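You operate a simulated robot arm through the tools that you are given. There is no shell and no other tool.

You are at the controls of a simulated two-armed robot. One attempt, no reset.

Task
Cure the purple mould's resin under the UV lamp for 10 seconds.
Fine: on the lamp's tray, pushed in; set the dial, switch on, press START once; switch off when the light is out; the mould stays inside, the other moulds stay put; spill nothing.

It is judged by the outcome, as a careful person would: the job done as asked, and still so three seconds after it is handed in. It fails if anything else is knocked over, pushed out of place, dropped, spilled or broken.

Robot
Two 7-joint arms with fingered hands on one trunk that stands fixed in place. Base frame: the origin is at the foot of the trunk, x ahead of it, y to its left, z up; the work surface is at about z = 0.9. Units: m, degrees, N and s.
The left shoulder is at [0.047, 0.125, 1.249], the right one opposite. With the tool pointing down near the work surface each hand reaches from about 0.4 to 0.78 m from the base axis, measured 20 degrees to its own side. Payload 3.6 kg a hand.
Tool frame (each hand has its own): the origin (TCP) lies between the finger pads and is the grasp point; the fingertips stand 0.03 m ahead of it; z points along the fingers, y is the line along which they close. The gripper opens to 0.104 m. The gripper's body begins 0.035 m behind the TCP. The gripper is a hand of 4 fingers: y runs from the thumb to the fingers, the wrist lies at [-0.015, -0.104, -0.178] in the tool frame, and closing takes about 1.5 s.
Orientation is told as [roll, pitch, yaw] about the base's x, y, z axes, in that order, counted from this pose: with the fingers straight down and the wrist toward the robot, the tool's x, y and z point along [0, 1, 0], [1, 0, 0] and [0, 0, -1] of the base frame.

Tools
- The arms move only by the tool jog_arm. It takes "left_motion", "right_motion" or both (then of equal length, played together; a hand with none holds still); each is a list of rows, each a list of 7 numbers: the turn, a rotation vector about the tool's x, y, z in units of 5 degrees (1.0 is 5 degrees), then the shift along the tool's x, y, z in units of 30 mm (1.0 is 30 mm), then the gripper command, from -1 (fully open) to 1 (shut), values between in proportion. In form: [[rx, ry, rz, tx, ty, tz, gripper], ...]. A call has 1 to 20 rows; each row shifts and turns the commanded pose from where the row before left it, along the tool's axes as they then stand. A call with a number of a shift or a turn outside -1 to 1 is refused whole. A row lasts 0.2 s, in which the tool goes at most 0.05 m and 8.6 degrees; a call with a longer step from one row to the next is refused whole, and so is a gripper value outside its range. A pose out of reach is approached as far as the arm can. The call stops where the force on the tool passes 40 N (or 10 N more than at its start, if that is more) or the arm is blocked; 0.2 s more then pass. Each finger travels about 0.072 m/s and halts on what it meets, pressing with about 28 N; the grip force reading is that of the motor and also rises with nothing between the fingers. The clock runs only during rows and for 0.2 s after the last one: add rows that do not move to give the fingers time. It gives the time, the measured TCP pose, the force on the tool (base axes), the opening and the grip force at its end, in the units of the frame above (readings bear some noise), with the torque about the TCP (base axes, N m) and any sound that the robot's microphone picked up.
- Cameras (640 x 400 px; columns grow to the right, rows downward): "scene" is now at [0.1507, 0.0611, 1.4126]; the picture's right is [0.69, -0.72, 0.00], its down [-0.25, -0.24, -0.94] and it looks along [0.67, 0.65, -0.35] (base axes); focal length 214 px, centre (320, 200). "left" rides on the left gripper at [-0.061, -0.092, -0.13] in its tool frame; the picture's right is [-0.81, -0.28, 0.52], its down [0.53, -0.71, 0.46] and it looks along [0.24, 0.64, 0.72] (tool axes); focal length 275 px, centre (320, 200). "right" rides on the right gripper at [0.061, -0.092, -0.13] in its tool frame; the picture's right is [-0.81, 0.27, -0.52], its down [-0.53, -0.71, 0.46] and it looks along [-0.24, 0.64, 0.72] (tool axes); focal length 275 px, centre (320, 200). There is no depth. A picture from a camera that has moved, and an enlarged one, comes with that camera's place and axes in the base frame and with its lens. The place of the scene camera against the robot may be out by one fixed shift of up to 0.025 m in any direction.
- get_image(camera): a new picture of that camera. The clock stands still meanwhile.
- raise_lower(by): slides the trunk up (or, below 0, down) by that many m; the arms and the scene camera ride with it, the base frame stays. It gives what a move gives, with no picture.
- preshape(shape, hand): the hand has 4 fingers and takes this shape, open, in about a second: jaw (thumb against the fingers, like two jaws); tri (thumb and two fingers); tip (a fingertip pinch); poke (one finger out to press); point (the index stretched); flat (the hand flat); cup (the hand cupped); fist (a fist). The gripper value then closes the fingers along that shape, each until it touches; the sizes above hold for jaw. It gives what a move gives, with no picture.
- turn_head(pan, tilt): turns the head with the scene camera to pan (to the left, within 80 degrees either way) and tilt (down, from -29 to 69), counted from straight ahead of the robot. It gives what a move gives.
- enlarge(camera, box): a new picture of the part [left, top, right, bottom] of that camera's present view, enlarged. The clock stands still meanwhile.
- hand_in(): hands the job in; it is judged then, once.

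Places have to be worked out from the pictures, the camera data and where the tool is seen. Open the grippers and draw the arms clear of the work before you hand the job in, unless the task says otherwise.

The tools are called after "Call:" as name(argument=value, ...) on one line, values as JSON. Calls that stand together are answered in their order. jog_arm: Moves the arms, as the interface text tells. Its arguments: {"type":"object","properties":{"left_motion":{"type":"array","items":{"type":"array","items":{"type":"number"}}},"right_motion":{"type":"array","items":{"type":"array","items":{"type":"number"}}}},"required":[]} The other tools are called the same way: raise_lower (by) slides the trunk up or down; preshape (shape, hand) gives the hand a shape; turn_head (pan, tilt) turns the head that bears the scene camera; get_image (camera) takes a picture; enlarge (camera, box) takes an enlarged picture of a part of a camera's view; hand_in () hands the job in.

At the start:

```text
clock: 0.0
left_eef_pos: [0.3593, 0.477, 1.4215]
left_tcp_rot: [0.0, 0.0, 0.0]
left_ft_force: [0.3, -0.2, -1.4]
left_torque: [-0.01, 0.01, 0.04]
left_gripper_width: 0.1036
left_gripper_force: 0.1
left_shape: jaw
right_eef_pos: [0.4119, 0.084, 1.401]
right_tcp_rot: [0.0, 0.0, 0.1]
right_ft_force: [0.8, -0.7, -0.3]
right_torque: [0.0, -0.04, 0.0]
right_gripper_width: 0.1036
right_gripper_force: 0.0
right_shape: jaw
trunk travel left (down, up): [-0.475, 0.061]
head pan, tilt: [44.0, 20.4]
```

scene: 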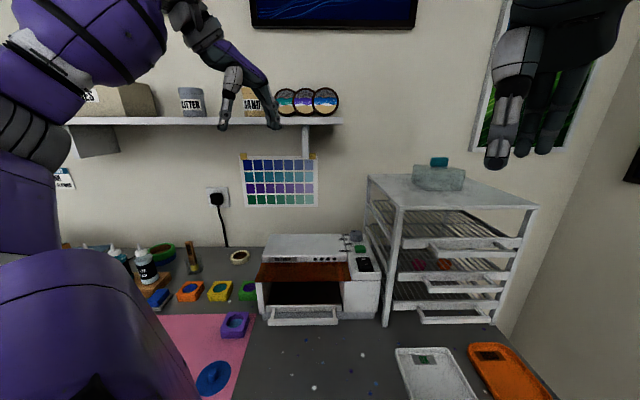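
right: 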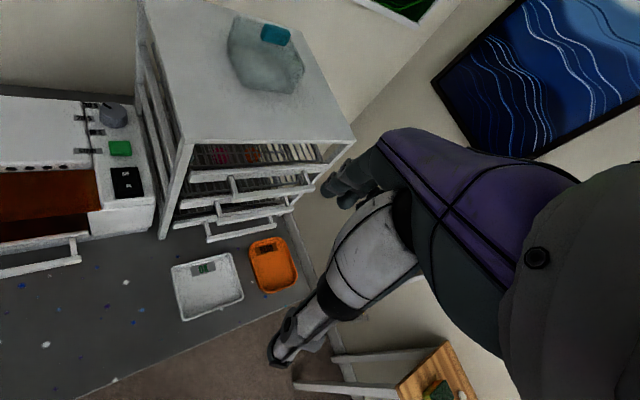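
left: 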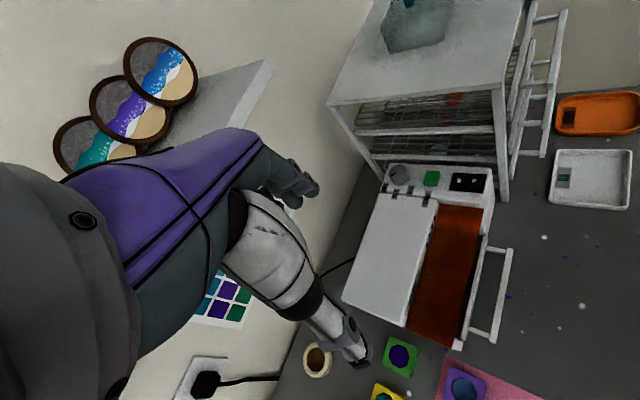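

The scene shows the UV lamp (white box with an amber cover), its drawer tray, and the purple mould on the pink mat. I'll enlarge the lamp and the moulds for detail.

Call:
enlarge(camera="scene", box=[240, 220, 400, 320])

Call:
enlarge(camera="scene", box=[120, 230, 280, 400])

Call:
enlarge(camera="left", box=[330, 150, 530, 400])

Call:
enlarge(camera="right", box=[0, 80, 180, 290])

```text
4.00 times, centred on (320, 270) of scene
camera zoom: at [0.1507, 0.0611, 1.4126], right [0.69, -0.72, 0.0], down [-0.25, -0.24, -0.94], along [0.67, 0.65, -0.35], focal length 858 px, centre (320, -80)
```

zoom: 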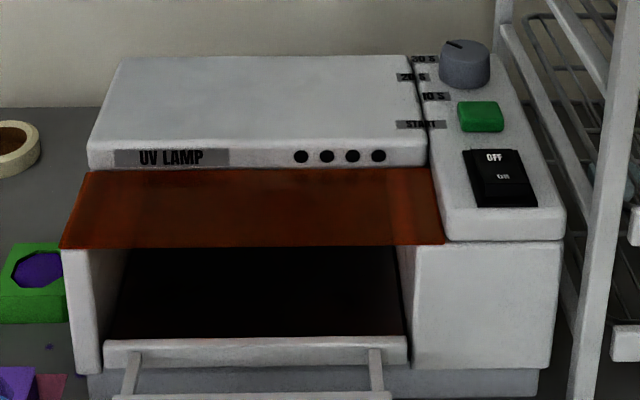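

```text
2.35 times, centred on (200, 315) of scene
camera zoom: at [0.1507, 0.0611, 1.4126], right [0.69, -0.72, 0.0], down [-0.25, -0.24, -0.94], along [0.67, 0.65, -0.35], focal length 505 px, centre (602, -71)
```

zoom: 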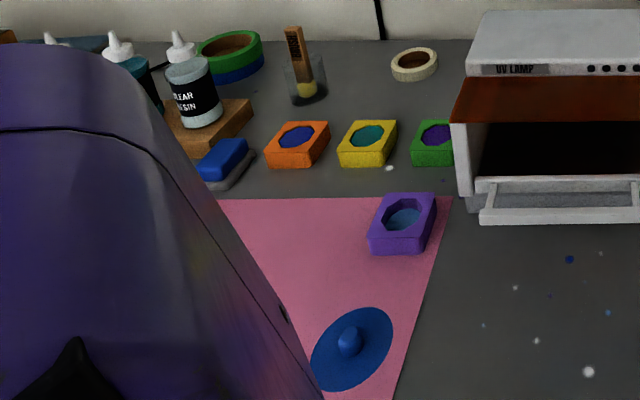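

```text
1.60 times, centred on (430, 275) of left
camera zoom: at [0.2687, 0.4165, 1.5496], right [-0.28, -0.81, -0.52], down [-0.71, 0.53, -0.46], along [0.64, 0.24, -0.72], focal length 440 px, centre (144, 80)
```

zoom: 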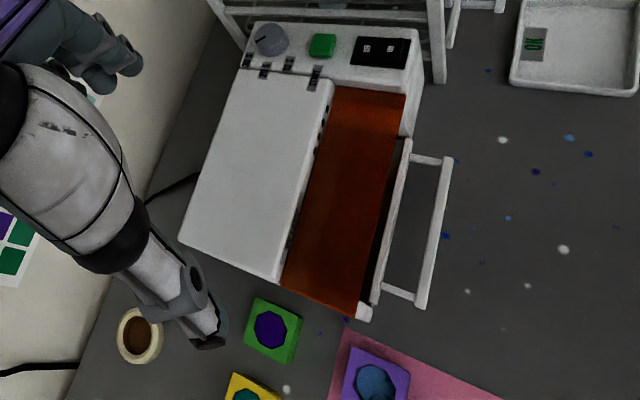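

```text
1.90 times, centred on (90, 185) of right
camera zoom: at [0.3196, 0.1454, 1.5316], right [0.27, -0.81, 0.52], down [-0.71, -0.53, -0.46], along [0.64, -0.24, -0.72], focal length 524 px, centre (758, 229)
```

zoom: 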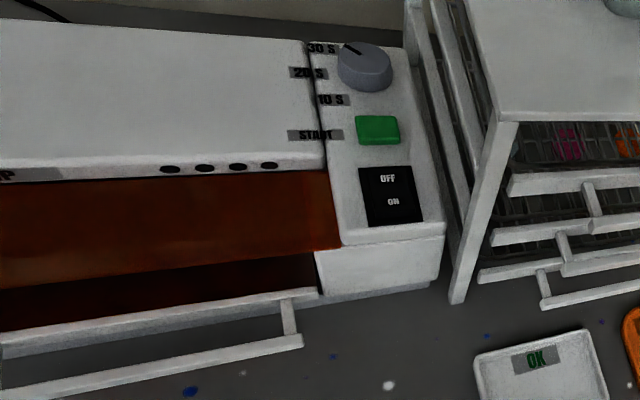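

Triangulating from the left and right cameras puts the lamp at about 45° yaw. The tray handle bar is near (0.374, 0.367), the green button near (0.58, 0.347, 1.075), and the purple mould near (0.273, 0.50). I'll yaw the left hand 45°, bring it above the handle and look.

Call:
jog_arm(left_motion=[[0, 0, -1, 0, 0, 0, -1], [0, 0, -1, 0, 0, 0, -1], [0, 0, -1, 0, 0, 0, -1], [0, 0, -1, 0, 0, 0, -1], [0, 0, -1, 0, 0, 0, -1], [0, 0, -1, 0, 0, 0, -1], [0, 0, -1, 0, 0, 0, -1], [0, 0, -1, 0, 0, 0, -1], [0, 0, -1, 0, 0, 0, -1], [0, 0, 0, -0.327, -0.25, 0.6, -1], [0, 0, 0, -0.327, -0.25, 0.6, -1], [0, 0, 0, -0.327, -0.25, 0.6, -1], [0, 0, 0, -0.327, -0.25, 0.6, -1], [0, 0, 0, -0.327, -0.25, 0.6, -1], [0, 0, 0, -0.327, -0.25, 0.6, -1], [0, 0, 0, -0.327, -0.25, 0.6, -1], [0, 0, 0, -0.327, -0.25, 0.6, -1], [0, 0, 0, -0.327, -0.25, 0.6, -1]])

Call:
get_image(camera="left")

Call:
get_image(camera="scene")

```text
clock: 3.8
left_eef_pos: [0.3747, 0.3674, 1.2572]
left_tcp_rot: [0.0, 0.0, 45.0]
left_ft_force: [0.4, 0.2, -0.7]
left_torque: [0.0, 0.03, -0.02]
left_gripper_width: 0.1036
left_gripper_force: 0.1
left_shape: jaw
right_eef_pos: [0.4116, 0.082, 1.4006]
right_tcp_rot: [0.0, 0.0, 0.1]
right_ft_force: [0.3, 0.6, -0.7]
right_torque: [0.03, -0.02, 0.0]
right_gripper_width: 0.1038
right_gripper_force: 0.1
right_shape: jaw
trunk travel left (down, up): [-0.475, 0.061]
head pan, tilt: [44.0, 20.4]
```

```text
taken
camera left: at [0.3534, 0.2592, 1.3868], right [0.38, -0.77, -0.52], down [-0.88, -0.13, -0.46], along [0.28, 0.63, -0.72], focal length 275 px, centre (320, 200)
```

left: 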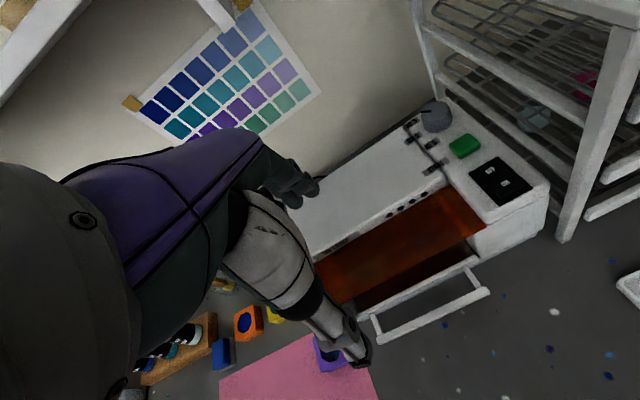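

```text
taken
camera scene: at [0.1509, 0.0609, 1.4126], right [0.69, -0.72, 0.0], down [-0.25, -0.24, -0.94], along [0.67, 0.65, -0.35], focal length 214 px, centre (320, 200)
```

scene: 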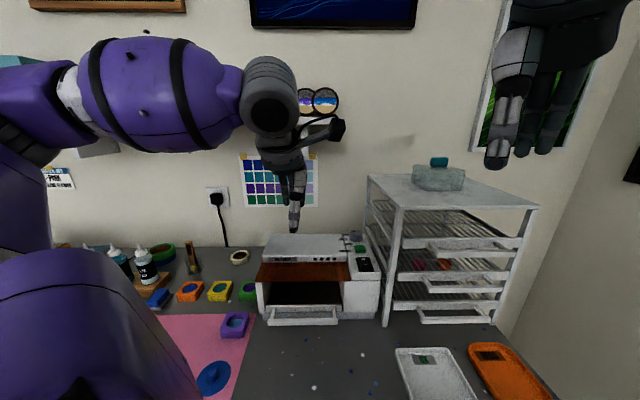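

The left hand's present spot would leave that arm very folded when pulling the tray out, so the right arm suits the handle better. I'll move the left hand over the mould side and yaw the right hand 45° in place.

Call:
jog_arm(left_motion=[[0, 0, 0, 0.622, 0.073, -0.159, -1], [0, 0, 0, 0.622, 0.073, -0.159, -1], [0, 0, 0, 0.622, 0.073, -0.159, -1], [0, 0, 0, 0.622, 0.073, -0.159, -1], [0, 0, 0, 0.622, 0.073, -0.159, -1], [0, 0, 0, 0.622, 0.073, -0.159, -1], [0, 0, 0, 0.622, 0.073, -0.159, -1], [0, 0, 0, 0.622, 0.073, -0.159, -1], [0, 0, 0, 0.622, 0.073, -0.159, -1]], right_motion=[[0, 0, -1, 0, 0, 0, -1], [0, 0, -1, 0, 0, 0, -1], [0, 0, -1, 0, 0, 0, -1], [0, 0, -1, 0, 0, 0, -1], [0, 0, -1, 0, 0, 0, -1], [0, 0, -1, 0, 0, 0, -1], [0, 0, -1, 0, 0, 0, -1], [0, 0, -1, 0, 0, 0, -1], [0, 0, -1, 0, 0, 0, -1]])

Call:
get_image(camera="left")

Call:
get_image(camera="right")

Call:
get_image(camera="scene")

```text
clock: 5.8
left_eef_pos: [0.2684, 0.5003, 1.3018]
left_tcp_rot: [0.0, 0.1, 44.9]
left_ft_force: [0.1, -0.4, 1.3]
left_torque: [0.0, -0.01, -0.03]
left_gripper_width: 0.1038
left_gripper_force: 0.2
left_shape: jaw
right_eef_pos: [0.4118, 0.0834, 1.4008]
right_tcp_rot: [0.0, 0.0, 45.2]
right_ft_force: [0.1, 0.8, -0.1]
right_torque: [0.06, -0.01, 0.0]
right_gripper_width: 0.1036
right_gripper_force: 0.1
right_shape: jaw
trunk travel left (down, up): [-0.475, 0.061]
head pan, tilt: [44.0, 20.4]
```

```text
taken
camera left: at [0.2476, 0.3932, 1.4309], right [0.38, -0.77, -0.52], down [-0.88, -0.13, -0.46], along [0.28, 0.63, -0.73], focal length 275 px, centre (320, 200)
```

left: 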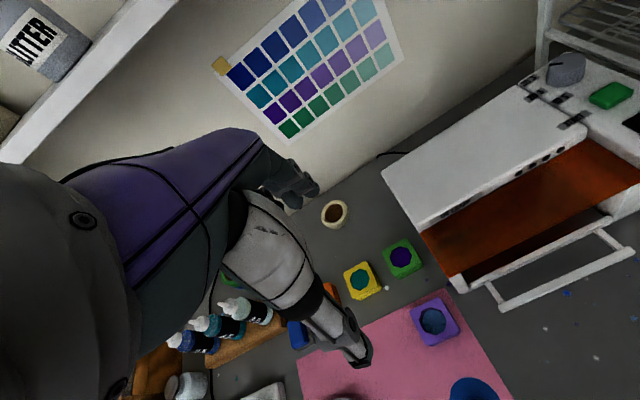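

```text
taken
camera right: at [0.303, 0.0625, 1.5316], right [0.77, -0.38, 0.52], down [-0.13, -0.88, -0.46], along [0.63, 0.28, -0.72], focal length 275 px, centre (320, 200)
```

right: 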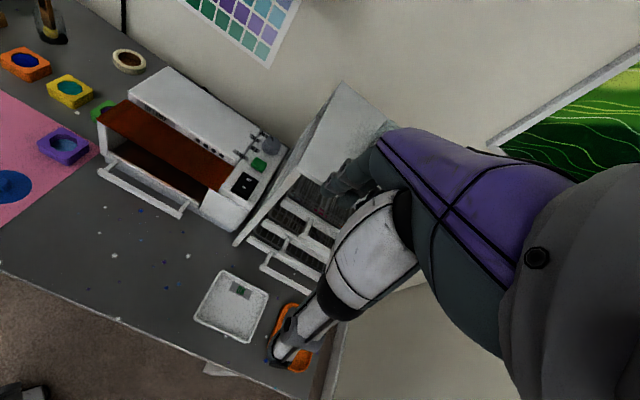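

```text
taken
camera scene: at [0.1504, 0.0611, 1.4126], right [0.69, -0.72, 0.0], down [-0.25, -0.24, -0.94], along [0.67, 0.65, -0.35], focal length 214 px, centre (320, 200)
```

scene: 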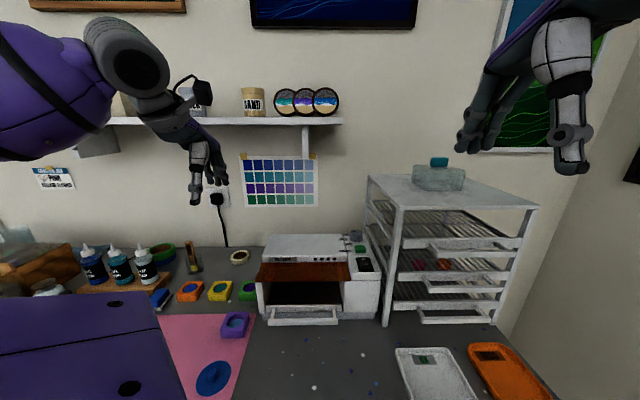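

From here the right camera sees the lamp's front. I'll enlarge it to measure the tray, handle and dial, and enlarge the mould in the left view.

Call:
enlarge(camera="right", box=[80, 60, 300, 240])

Call:
enlarge(camera="left", box=[320, 220, 520, 400])

Call:
enlarge(camera="left", box=[480, 30, 640, 140])

```text
2.22 times, centred on (190, 150) of right
camera zoom: at [0.303, 0.0625, 1.5316], right [0.77, -0.38, 0.52], down [-0.13, -0.88, -0.46], along [0.63, 0.28, -0.72], focal length 612 px, centre (609, 311)
```

zoom: 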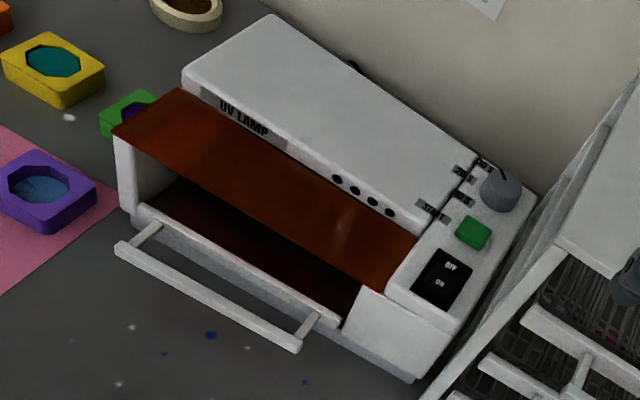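

```text
2.22 times, centred on (420, 310) of left
camera zoom: at [0.2476, 0.3932, 1.4309], right [0.38, -0.77, -0.52], down [-0.88, -0.13, -0.46], along [0.28, 0.63, -0.73], focal length 612 px, centre (98, -44)
```

zoom: 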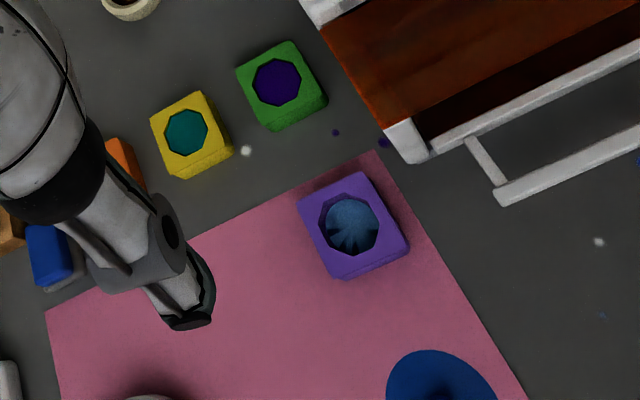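

```text
3.64 times, centred on (560, 85) of left
camera zoom: at [0.2476, 0.3932, 1.4309], right [0.38, -0.77, -0.52], down [-0.88, -0.13, -0.46], along [0.28, 0.63, -0.73], focal length 1001 px, centre (-553, 618)
```

zoom: 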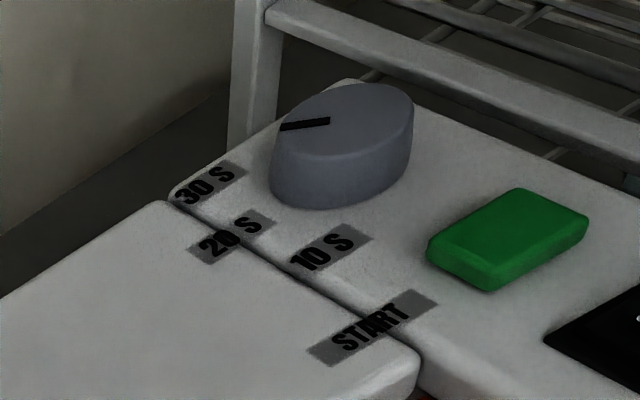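

The bar is about z≈0.948, centred at (0.375, 0.3675), and the visor edge is about z≈1.05. The dial sits near (0.628, 0.394) pointing at 30 S, and 10 S lies 90° CCW from that. I'll bring the right hand above the handle, tilted 15° so its body clears the visor, with the fingers partly closed.

Call:
jog_arm(right_motion=[[0, 0, 0, 0.632, 0.392, 0.641, 0.3], [0, 0, 0, 0.632, 0.392, 0.641, 0.3], [0, 0, 0, 0.632, 0.392, 0.641, 0.3], [0, 0, 0, 0.632, 0.392, 0.641, 0.3], [0, 0, 0, 0.632, 0.392, 0.641, 0.3], [0, 0, 0, 0.632, 0.392, 0.641, 0.3], [0, 0, 0, 0.632, 0.392, 0.641, 0.3], [0, 0, 0, 0.632, 0.392, 0.641, 0.3], [0, 0, 0, 0.632, 0.392, 0.641, 0.3], [0, 0, 0, 0.632, 0.392, 0.641, 0.3], [0, 0, 0, 0.632, 0.392, 0.641, 0.3], [0, 0, 0, 0.632, 0.392, 0.641, 0.3], [-1, 0, 0, 0, 0, 0, 0.3], [-1, 0, 0, 0, 0, 0, 0.3], [-1, 0, 0, 0, 0, 0, 0.3]])

Call:
get_image(camera="right")

Call:
get_image(camera="scene")

Call:
get_image(camera="left")

```text
clock: 9.0
left_eef_pos: [0.2702, 0.5002, 1.303]
left_tcp_rot: [0.0, 0.0, 45.0]
left_ft_force: [0.1, -0.6, -0.7]
left_torque: [0.0, 0.01, -0.02]
left_gripper_width: 0.1036
left_gripper_force: 0.1
left_shape: jaw
right_eef_pos: [0.3548, 0.33, 1.1838]
right_tcp_rot: [0.0, -15.1, 45.1]
right_ft_force: [0.2, -1.2, 0.2]
right_torque: [0.01, 0.02, 0.01]
right_gripper_width: 0.0366
right_gripper_force: 0.0
right_shape: jaw
right hand out of reach, approached as far as the arm can: row 12
trunk travel left (down, up): [-0.475, 0.061]
head pan, tilt: [44.0, 20.4]
```

```text
taken
camera right: at [0.2244, 0.2873, 1.2863], right [0.67, -0.48, 0.57], down [-0.03, -0.78, -0.63], along [0.75, 0.4, -0.53], focal length 275 px, centre (320, 200)
```

right: 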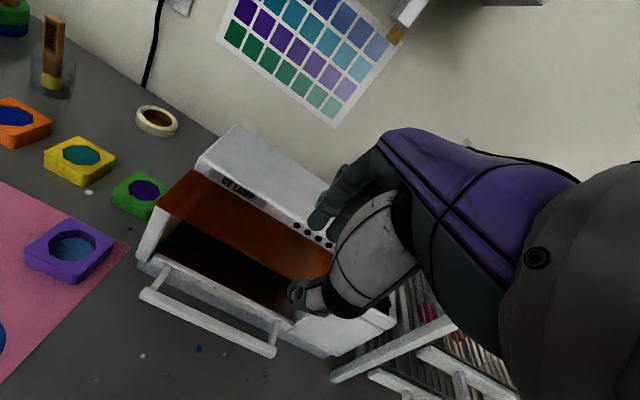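

```text
taken
camera scene: at [0.151, 0.0608, 1.4126], right [0.69, -0.72, 0.0], down [-0.25, -0.24, -0.94], along [0.67, 0.65, -0.35], focal length 214 px, centre (320, 200)
```

scene: 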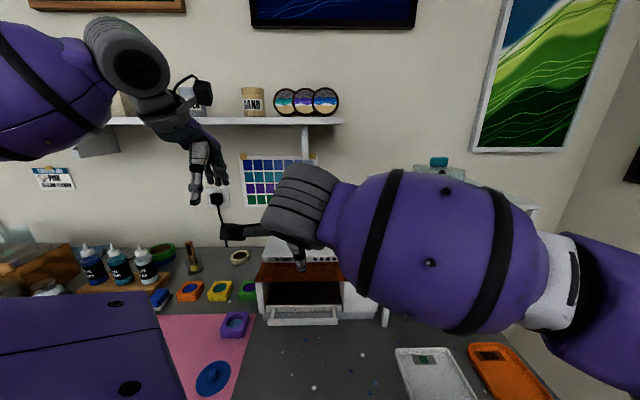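

```text
taken
camera left: at [0.2484, 0.3927, 1.4309], right [0.38, -0.77, -0.52], down [-0.88, -0.13, -0.46], along [0.28, 0.63, -0.72], focal length 275 px, centre (320, 200)
```

left: 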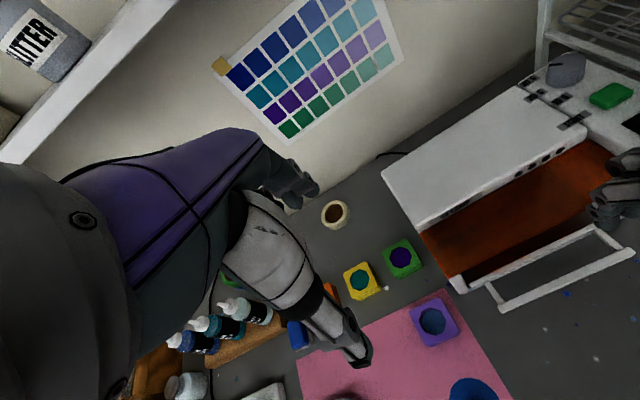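

The right hand just hit its reach limit at (0.355, 0.33, 1.18). I'll aim instead for the right part of the bar, around (0.41, 0.3325), which is easier for this arm, and lower to just above it.

Call:
jog_arm(right_motion=[[0, 0, 0, -0.206, -0.122, 0.87, 0.3], [0, 0, 0, -0.206, -0.122, 0.87, 0.3], [0, 0, 0, -0.206, -0.122, 0.87, 0.3], [0, 0, 0, -0.206, -0.122, 0.87, 0.3], [0, 0, 0, -0.206, -0.122, 0.87, 0.3], [0, 0, 0, -0.206, -0.122, 0.87, 0.3]])

Call:
get_image(camera="right")

Call:
get_image(camera="left")

Call:
enlarge(camera="scene", box=[220, 230, 420, 350])

```text
clock: 10.4
left_eef_pos: [0.2691, 0.5015, 1.3009]
left_tcp_rot: [0.1, 0.0, 45.0]
left_ft_force: [0.2, -0.2, -0.2]
left_torque: [0.03, 0.02, 0.02]
left_gripper_width: 0.1036
left_gripper_force: 0.0
left_shape: jaw
right_eef_pos: [0.3935, 0.3165, 1.0248]
right_tcp_rot: [0.0, -15.0, 45.0]
right_ft_force: [0.4, 0.5, -1.5]
right_torque: [-0.02, -0.02, 0.02]
right_gripper_width: 0.0369
right_gripper_force: 0.0
right_shape: jaw
trunk travel left (down, up): [-0.475, 0.061]
head pan, tilt: [44.0, 20.4]
```

```text
taken
camera right: at [0.2633, 0.2746, 1.1283], right [0.67, -0.48, 0.57], down [-0.03, -0.78, -0.62], along [0.75, 0.4, -0.53], focal length 275 px, centre (320, 200)
```

right: 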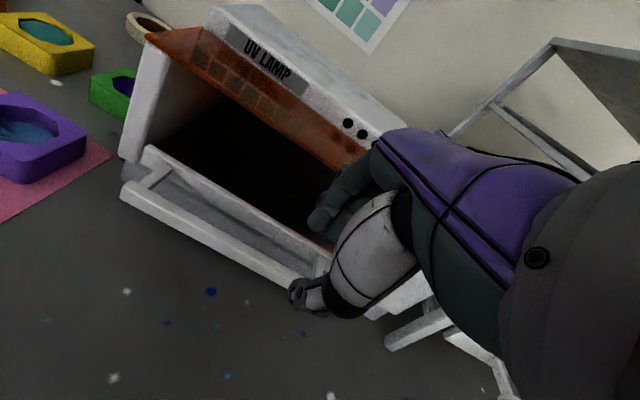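

```text
taken
camera left: at [0.2482, 0.393, 1.431], right [0.38, -0.77, -0.52], down [-0.88, -0.13, -0.46], along [0.28, 0.63, -0.72], focal length 275 px, centre (320, 200)
```

left: 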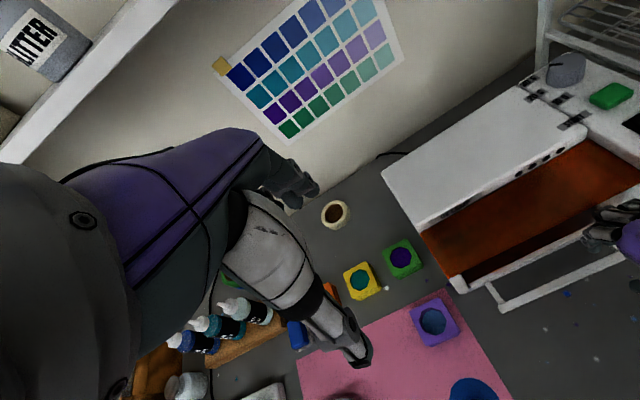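

```text
3.20 times, centred on (320, 290) of scene
camera zoom: at [0.1508, 0.0611, 1.4126], right [0.69, -0.72, 0.0], down [-0.25, -0.24, -0.94], along [0.67, 0.65, -0.35], focal length 686 px, centre (320, -88)
```

zoom: 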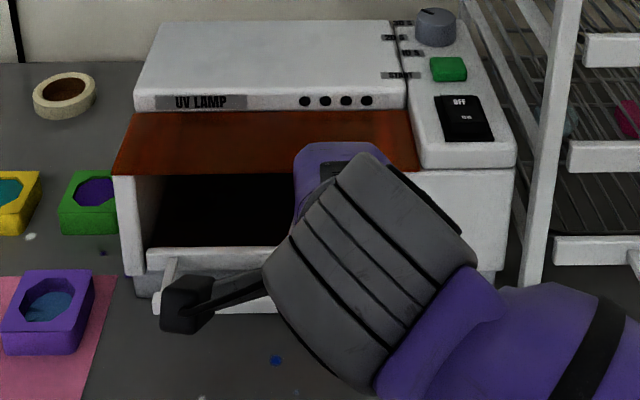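

The right hand is above the bar, which projects where I expected it in the right camera. I'll advance about 66 mm along the fingers so the tips straddle the bar.

Call:
jog_arm(right_motion=[[0, 0, 0, 0, 0.02, 0.5, 0.3], [0, 0, 0, 0, 0.02, 0.5, 0.3], [0, 0, 0, 0, 0.02, 0.5, 0.3], [0, 0, 0, 0, 0.02, 0.4, 0.3], [0, 0, 0, 0, 0, 0.3, 0.3]])

Call:
get_image(camera="right")

Call:
enlarge(camera="left", box=[480, 160, 640, 320])

```text
clock: 11.6
left_eef_pos: [0.266, 0.4985, 1.3036]
left_tcp_rot: [-0.1, -0.2, 45.1]
left_ft_force: [-0.5, -0.5, 0.4]
left_torque: [-0.01, 0.03, -0.01]
left_gripper_width: 0.1037
left_gripper_force: 0.1
left_shape: jaw
right_eef_pos: [0.4056, 0.3315, 0.9717]
right_tcp_rot: [-0.1, -16.0, 45.3]
right_ft_force: [2.2, -6.8, 34.0]
right_torque: [-0.11, -1.45, -0.27]
right_gripper_width: 0.0364
right_gripper_force: 0.1
right_shape: jaw
trunk travel left (down, up): [-0.475, 0.061]
head pan, tilt: [44.0, 20.4]
```

```text
taken
camera right: at [0.2748, 0.2867, 1.0723], right [0.66, -0.48, 0.57], down [-0.02, -0.77, -0.63], along [0.75, 0.41, -0.52], focal length 275 px, centre (320, 200)
```

right: 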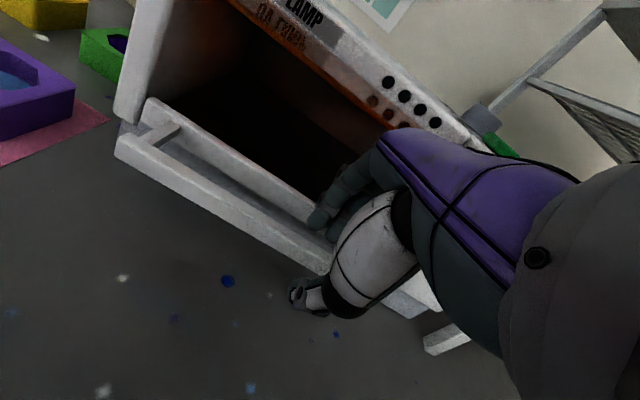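

```text
2.50 times, centred on (560, 240) of left
camera zoom: at [0.245, 0.39, 1.4333], right [0.38, -0.77, -0.52], down [-0.88, -0.13, -0.46], along [0.29, 0.63, -0.72], focal length 688 px, centre (-280, 100)
```

zoom: 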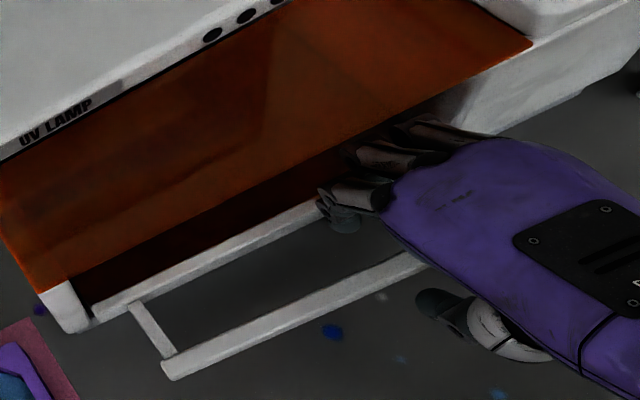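

Something pushes up at 34 N, and the torque puts the contact about 3 cm forward and right of the TCP, so probably the outer fingers resting on the tray front or visor. I'll look closer before backing off.

Call:
enlarge(camera="right", box=[240, 100, 480, 340])

Call:
enlarge(camera="left", box=[550, 180, 640, 270])

```text
1.67 times, centred on (360, 220) of right
camera zoom: at [0.2748, 0.2867, 1.0723], right [0.66, -0.48, 0.57], down [-0.02, -0.77, -0.63], along [0.75, 0.41, -0.52], focal length 459 px, centre (253, 167)
```

zoom: 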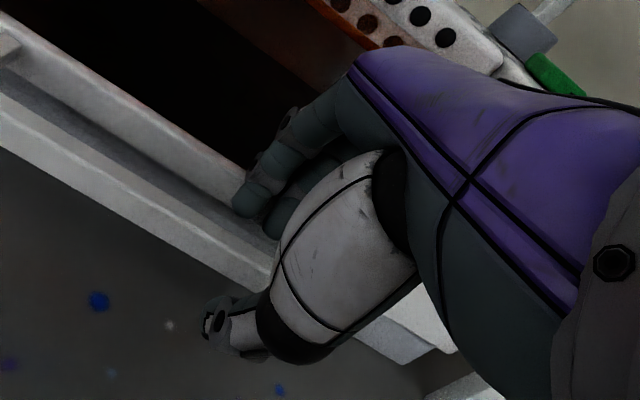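

```text
4.44 times, centred on (595, 225) of left
camera zoom: at [0.245, 0.39, 1.4333], right [0.38, -0.77, -0.52], down [-0.88, -0.13, -0.46], along [0.29, 0.63, -0.72], focal length 1224 px, centre (-902, 89)
```

zoom: 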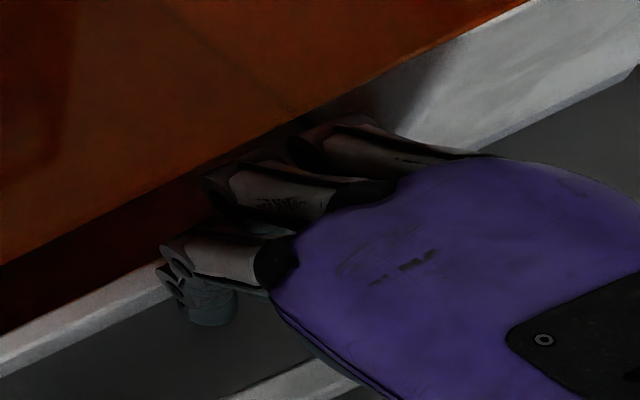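

The index finger is in the gap, but the outer fingers reach further forward and press on the tray front. I'll back off 40 mm and switch the right hand to the fingertip pinch, so fewer fingers stick out.

Call:
jog_arm(right_motion=[[0, 0, 0, 0, -0.1, -0.5, 0.3], [0, 0, 0, 0, -0.1, -0.8, 0.3], [0, 0, 0, 0, 0, -1, 0.3]])

Call:
preshape(shape="tip", hand="right")

Call:
get_image(camera="right")

Call:
enlarge(camera="left", box=[480, 160, 640, 320])

```text
clock: 12.4
left_eef_pos: [0.2685, 0.5002, 1.3026]
left_tcp_rot: [0.0, 0.0, 45.0]
left_ft_force: [-0.4, 0.1, -0.6]
left_torque: [-0.01, -0.01, 0.01]
left_gripper_width: 0.1035
left_gripper_force: 0.0
left_shape: jaw
right_eef_pos: [0.39, 0.3135, 1.0276]
right_tcp_rot: [0.0, -14.8, 45.0]
right_ft_force: [0.1, -0.3, -0.2]
right_torque: [-0.01, 0.03, -0.02]
right_gripper_width: 0.0368
right_gripper_force: 0.1
right_shape: jaw
trunk travel left (down, up): [-0.475, 0.061]
head pan, tilt: [44.0, 20.4]
```

```text
clock: 13.3
left_eef_pos: [0.2693, 0.501, 1.3007]
left_tcp_rot: [-0.1, 0.0, 44.9]
left_ft_force: [-0.2, -0.8, 0.8]
left_torque: [0.01, 0.01, 0.0]
left_gripper_width: 0.1034
left_gripper_force: 0.1
left_shape: jaw
right_eef_pos: [0.3919, 0.3145, 1.029]
right_tcp_rot: [0.0, -15.0, 45.0]
right_ft_force: [-0.4, 0.7, -0.2]
right_torque: [0.03, 0.05, 0.01]
right_gripper_width: 0.1035
right_gripper_force: 0.1
right_shape: tip
trunk travel left (down, up): [-0.475, 0.061]
head pan, tilt: [44.0, 20.4]
```

```text
taken
camera right: at [0.2605, 0.2713, 1.1319], right [0.67, -0.48, 0.57], down [-0.03, -0.78, -0.62], along [0.75, 0.4, -0.53], focal length 275 px, centre (320, 200)
```

right: 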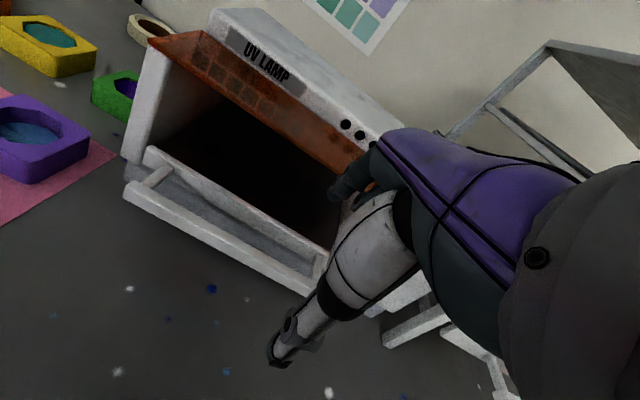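

```text
2.50 times, centred on (560, 240) of left
camera zoom: at [0.248, 0.393, 1.431], right [0.38, -0.77, -0.52], down [-0.88, -0.13, -0.46], along [0.28, 0.63, -0.72], focal length 688 px, centre (-280, 100)
```

zoom: 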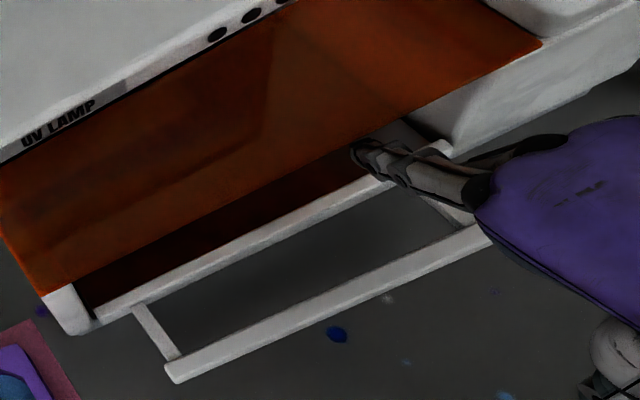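

In the tip shape only the index finger and thumb reach out. I'll close partway to about 36 mm and look.

Call:
jog_arm(right_motion=[[0, 0, 0, 0, 0, 0, 0.3], [0, 0, 0, 0, 0, 0, 0.3], [0, 0, 0, 0, 0, 0, 0.3], [0, 0, 0, 0, 0, 0, 0.3], [0, 0, 0, 0, 0, 0, 0.3]])

Call:
enlarge(camera="right", box=[120, 100, 480, 380])

Call:
enlarge(camera="left", box=[480, 160, 640, 320])

```text
clock: 14.5
left_eef_pos: [0.2689, 0.501, 1.3025]
left_tcp_rot: [0.1, 0.0, 45.0]
left_ft_force: [0.7, -1.0, -0.6]
left_torque: [0.0, 0.0, -0.04]
left_gripper_width: 0.1037
left_gripper_force: 0.1
left_shape: jaw
right_eef_pos: [0.3893, 0.3133, 1.0305]
right_tcp_rot: [0.0, -15.0, 45.0]
right_ft_force: [0.2, -0.6, -0.2]
right_torque: [0.02, 0.01, 0.0]
right_gripper_width: 0.0371
right_gripper_force: 0.1
right_shape: tip
trunk travel left (down, up): [-0.475, 0.061]
head pan, tilt: [44.0, 20.4]
```

```text
1.43 times, centred on (300, 240) of right
camera zoom: at [0.2605, 0.2712, 1.1321], right [0.67, -0.48, 0.57], down [-0.03, -0.78, -0.62], along [0.75, 0.4, -0.53], focal length 393 px, centre (349, 143)
```

zoom: 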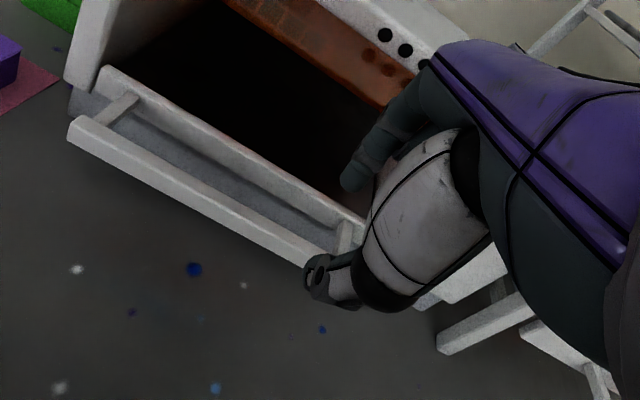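

```text
2.50 times, centred on (560, 240) of left
camera zoom: at [0.2481, 0.393, 1.431], right [0.38, -0.77, -0.52], down [-0.88, -0.13, -0.46], along [0.28, 0.63, -0.72], focal length 688 px, centre (-280, 100)
```

zoom: 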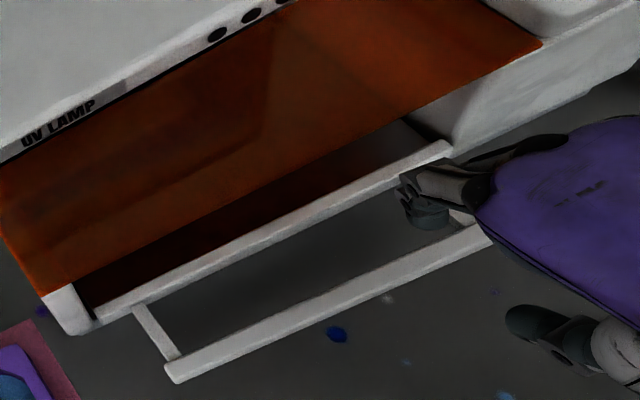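

Only the index finger is ahead now. I'll shift about 14 mm left, away from the stem, and advance to straddle the bar again.

Call:
jog_arm(right_motion=[[0, 0, 0, 0.16, 0, 0.45, 0.3], [0, 0, 0, 0.16, 0, 0.45, 0.3], [0, 0, 0, 0.15, 0, 0.45, 0.3], [0, 0, 0, 0, 0.03, 0.45, 0.3], [0, 0, 0, 0, 0.03, 0.45, 0.3], [0, 0, 0, 0, 0, 0.2, 0.3]])

Call:
enlarge(camera="right", box=[120, 100, 480, 380])

Call:
enlarge(camera="left", box=[480, 160, 640, 320])

```text
clock: 15.9
left_eef_pos: [0.2684, 0.5002, 1.3015]
left_tcp_rot: [0.1, 0.0, 45.0]
left_ft_force: [0.6, -0.1, 0.0]
left_torque: [-0.03, -0.03, -0.01]
left_gripper_width: 0.1036
left_gripper_force: 0.0
left_shape: jaw
right_eef_pos: [0.3941, 0.3388, 0.9584]
right_tcp_rot: [0.0, -15.1, 45.0]
right_ft_force: [-1.8, -0.4, 1.1]
right_torque: [-0.02, 0.0, 0.0]
right_gripper_width: 0.0368
right_gripper_force: 0.2
right_shape: tip
trunk travel left (down, up): [-0.475, 0.061]
head pan, tilt: [44.0, 20.4]
```

```text
1.43 times, centred on (300, 240) of right
camera zoom: at [0.2651, 0.296, 1.0607], right [0.67, -0.48, 0.57], down [-0.03, -0.78, -0.62], along [0.75, 0.4, -0.53], focal length 393 px, centre (349, 143)
```

zoom: 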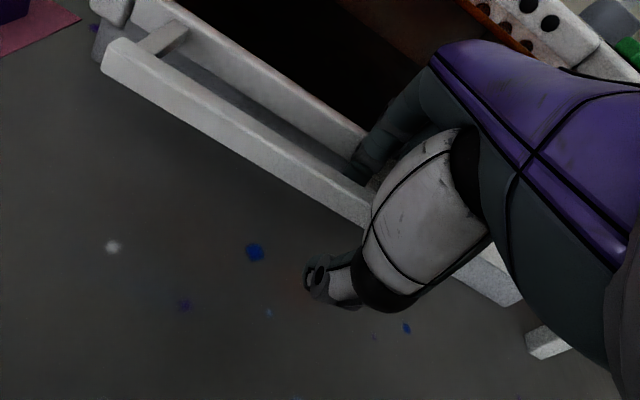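

```text
2.50 times, centred on (560, 240) of left
camera zoom: at [0.248, 0.3929, 1.431], right [0.38, -0.77, -0.52], down [-0.88, -0.13, -0.46], along [0.28, 0.63, -0.72], focal length 688 px, centre (-280, 100)
```

zoom: 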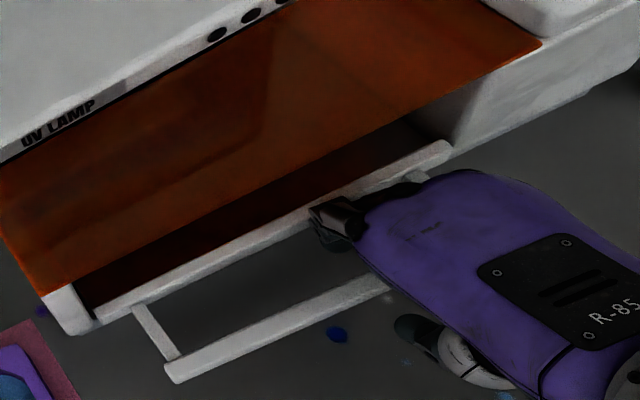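

The index finger is behind the bar with no contact force. Now I'll close on the bar.

Call:
jog_arm(right_motion=[[0, 0, 0, 0, 0, 0, 0.6], [0, 0, 0, 0, 0, 0, 0.8], [0, 0, 0, 0, 0, 0, 0.8], [0, 0, 0, 0, 0, 0, 0.8], [0, 0, 0, 0, 0, 0, 0.8]])

Call:
enlarge(camera="left", box=[480, 160, 640, 320])

```text
clock: 17.1
left_eef_pos: [0.2688, 0.5004, 1.3]
left_tcp_rot: [-0.1, 0.0, 45.1]
left_ft_force: [-0.5, 1.2, 0.3]
left_torque: [-0.03, 0.01, -0.02]
left_gripper_width: 0.1038
left_gripper_force: 0.1
left_shape: jaw
right_eef_pos: [0.3953, 0.3383, 0.9595]
right_tcp_rot: [0.0, -15.0, 45.1]
right_ft_force: [0.0, -0.3, 0.7]
right_torque: [0.02, 0.01, -0.01]
right_gripper_width: 0.0104
right_gripper_force: 0.0
right_shape: tip
trunk travel left (down, up): [-0.475, 0.061]
head pan, tilt: [44.0, 20.4]
```

```text
2.50 times, centred on (560, 240) of left
camera zoom: at [0.2481, 0.393, 1.431], right [0.38, -0.77, -0.52], down [-0.88, -0.13, -0.46], along [0.28, 0.63, -0.72], focal length 688 px, centre (-280, 100)
```

zoom: 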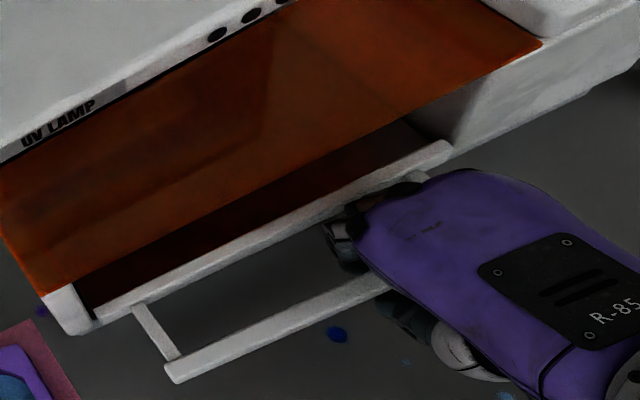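

The opening simply reached the commanded 10 mm, so I'll close fully to feel the bar.

Call:
jog_arm(right_motion=[[0, 0, 0, 0, 0, 0, 1], [0, 0, 0, 0, 0, 0, 1], [0, 0, 0, 0, 0, 0, 1]])

Call:
enlarge(camera="right", box=[200, 130, 440, 330])

Call:
enlarge(camera="scene", box=[220, 230, 420, 350])

```text
clock: 17.9
left_eef_pos: [0.2688, 0.5012, 1.3024]
left_tcp_rot: [0.0, 0.1, 45.0]
left_ft_force: [-1.0, 0.5, 0.1]
left_torque: [0.03, 0.0, 0.0]
left_gripper_width: 0.1036
left_gripper_force: 0.0
left_shape: jaw
right_eef_pos: [0.3952, 0.3386, 0.956]
right_tcp_rot: [0.0, -14.8, 45.0]
right_ft_force: [-0.6, -0.1, -8.5]
right_torque: [0.01, -0.01, -0.06]
right_gripper_width: 0.0005
right_gripper_force: 28.1
right_shape: tip
trunk travel left (down, up): [-0.475, 0.061]
head pan, tilt: [44.0, 20.4]
```

```text
2.00 times, centred on (320, 230) of right
camera zoom: at [0.2657, 0.2961, 1.0598], right [0.67, -0.48, 0.57], down [-0.03, -0.78, -0.62], along [0.74, 0.4, -0.54], focal length 551 px, centre (320, 140)
```

zoom: 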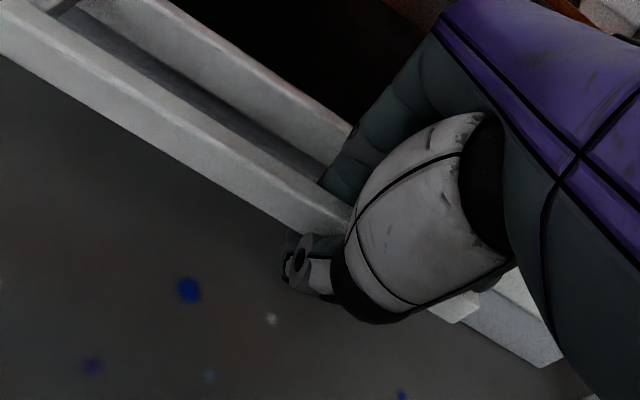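

```text
3.20 times, centred on (320, 290) of scene
camera zoom: at [0.1512, 0.0615, 1.4124], right [0.69, -0.72, 0.0], down [-0.25, -0.24, -0.94], along [0.67, 0.65, -0.35], focal length 686 px, centre (320, -88)
```

zoom: 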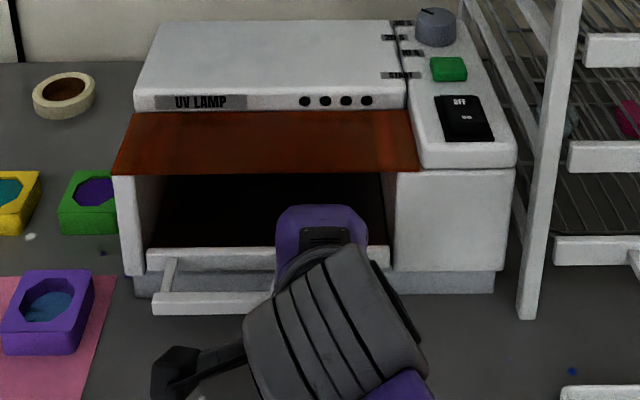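

The fingertips have met under the bar, hooking it with a slight upward reaction. I'll pull horizontally outward, 60 mm first.

Call:
jog_arm(right_motion=[[0, 0, 0, 0, -0.32, -0.086, 1], [0, 0, 0, 0, -0.32, -0.086, 1], [0, 0, 0, 0, -0.32, -0.086, 1], [0, 0, 0, 0, -0.32, -0.086, 1], [0, 0, 0, 0, -0.32, -0.086, 1], [0, 0, 0, 0, -0.32, -0.086, 1]])

Call:
enlarge(camera="left", box=[400, 160, 640, 340])

Call:
get_image(camera="scene")

```text
clock: 19.3
left_eef_pos: [0.2696, 0.5017, 1.302]
left_tcp_rot: [0.0, 0.0, 45.1]
left_ft_force: [0.0, 0.6, -0.2]
left_torque: [-0.03, 0.01, -0.01]
left_gripper_width: 0.1037
left_gripper_force: 0.0
left_shape: jaw
right_eef_pos: [0.3544, 0.2958, 0.9572]
right_tcp_rot: [0.0, -14.7, 44.9]
right_ft_force: [1.3, -0.2, -15.4]
right_torque: [-0.02, -0.05, -0.02]
right_gripper_width: 0.0006
right_gripper_force: 28.1
right_shape: tip
trunk travel left (down, up): [-0.475, 0.061]
head pan, tilt: [44.0, 20.4]
```

```text
2.22 times, centred on (520, 250) of left
camera zoom: at [0.2488, 0.3936, 1.4306], right [0.38, -0.77, -0.52], down [-0.88, -0.13, -0.45], along [0.28, 0.63, -0.73], focal length 612 px, centre (-124, 89)
```

zoom: 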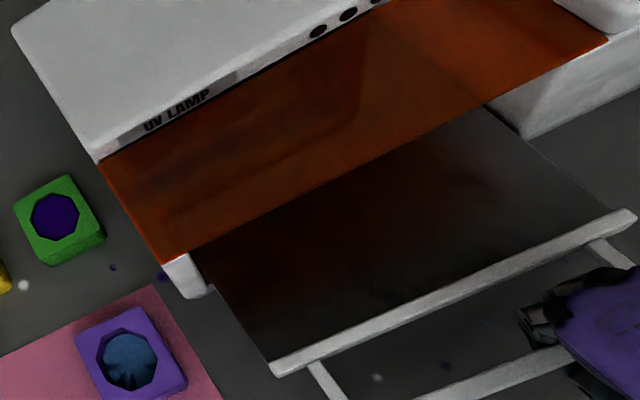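

```text
taken
camera scene: at [0.1514, 0.0617, 1.4124], right [0.69, -0.72, 0.0], down [-0.25, -0.24, -0.94], along [0.67, 0.65, -0.35], focal length 214 px, centre (320, 200)
```

scene: 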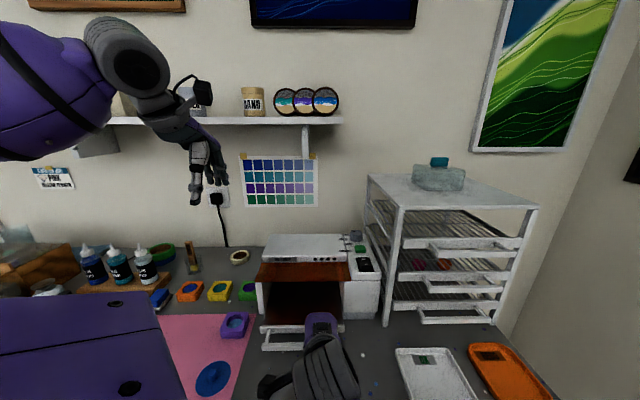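

The tray slides out freely. I'll pull about 55 mm more, easing down slightly to relieve the upward load on the bar.

Call:
jog_arm(right_motion=[[0, 0, 0, 0, -0.31, -0.065, 1], [0, 0, 0, 0, -0.31, -0.065, 1], [0, 0, 0, 0, -0.31, -0.065, 1], [0, 0, 0, 0, -0.31, -0.065, 1], [0, 0, 0, 0, -0.31, -0.065, 1], [0, 0, 0, 0, -0.31, -0.065, 1]])

Call:
get_image(camera="left")

Call:
get_image(camera="scene")

```text
clock: 20.7
left_eef_pos: [0.2702, 0.5004, 1.3015]
left_tcp_rot: [0.0, 0.0, 45.0]
left_ft_force: [0.0, -0.3, 0.4]
left_torque: [0.03, 0.0, 0.02]
left_gripper_width: 0.1038
left_gripper_force: 0.0
left_shape: jaw
right_eef_pos: [0.3128, 0.2554, 0.9563]
right_tcp_rot: [0.0, -15.0, 45.0]
right_ft_force: [0.8, -2.2, -3.2]
right_torque: [-0.02, -0.03, -0.05]
right_gripper_width: 0.0004
right_gripper_force: 28.1
right_shape: tip
trunk travel left (down, up): [-0.475, 0.061]
head pan, tilt: [44.0, 20.4]
```

```text
taken
camera left: at [0.2482, 0.3929, 1.4311], right [0.38, -0.77, -0.52], down [-0.88, -0.13, -0.46], along [0.28, 0.63, -0.72], focal length 275 px, centre (320, 200)
```

left: 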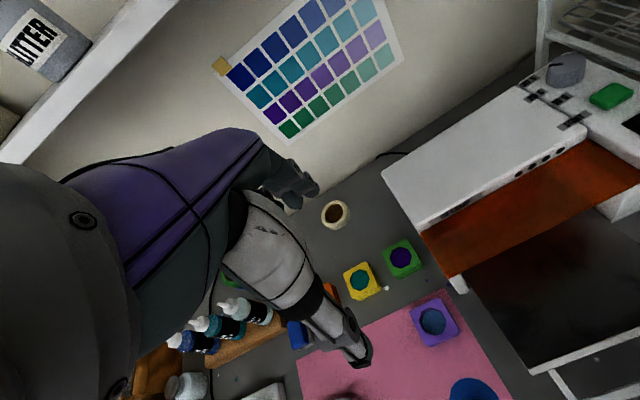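

```text
taken
camera scene: at [0.1509, 0.061, 1.4127], right [0.69, -0.72, 0.0], down [-0.25, -0.24, -0.94], along [0.67, 0.65, -0.35], focal length 214 px, centre (320, 200)
```

scene: 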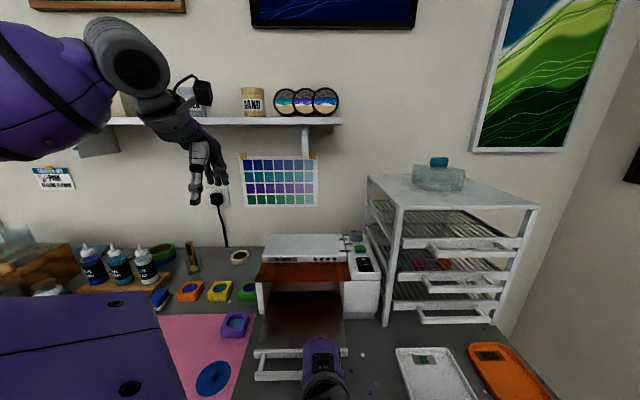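

The tray is out about 117 mm and still sliding freely. I'll pull a little further, stopping if it meets resistance, to get clear of the visor.

Call:
jog_arm(right_motion=[[0, 0, 0, 0, -0.25, -0.065, 1], [0, 0, 0, 0, -0.25, -0.065, 1], [0, 0, 0, 0, -0.2, -0.052, 1]])

Call:
enlarge(camera="scene", box=[200, 230, 420, 400])

```text
clock: 21.5
left_eef_pos: [0.2689, 0.501, 1.3012]
left_tcp_rot: [-0.1, 0.0, 45.1]
left_ft_force: [0.3, 0.3, -0.8]
left_torque: [-0.02, 0.03, -0.02]
left_gripper_width: 0.1038
left_gripper_force: 0.0
left_shape: jaw
right_eef_pos: [0.2973, 0.2412, 0.956]
right_tcp_rot: [-0.1, -15.1, 44.9]
right_ft_force: [1.5, -1.2, 0.4]
right_torque: [0.04, -0.05, -0.08]
right_gripper_width: 0.0008
right_gripper_force: 27.8
right_shape: tip
trunk travel left (down, up): [-0.475, 0.061]
head pan, tilt: [44.0, 20.4]
```

```text
2.35 times, centred on (310, 315) of scene
camera zoom: at [0.1507, 0.0608, 1.4126], right [0.69, -0.72, 0.0], down [-0.25, -0.24, -0.94], along [0.67, 0.65, -0.35], focal length 505 px, centre (344, -71)
```

zoom: 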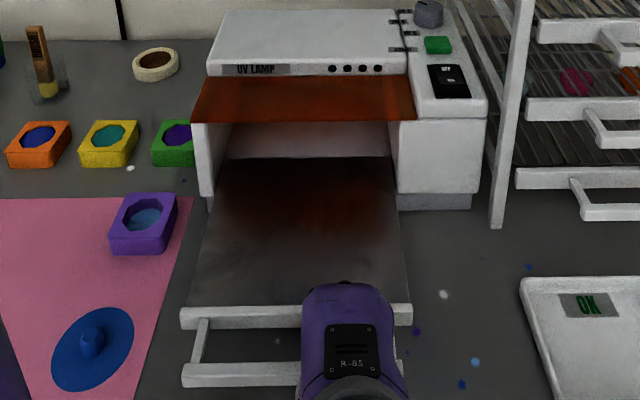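

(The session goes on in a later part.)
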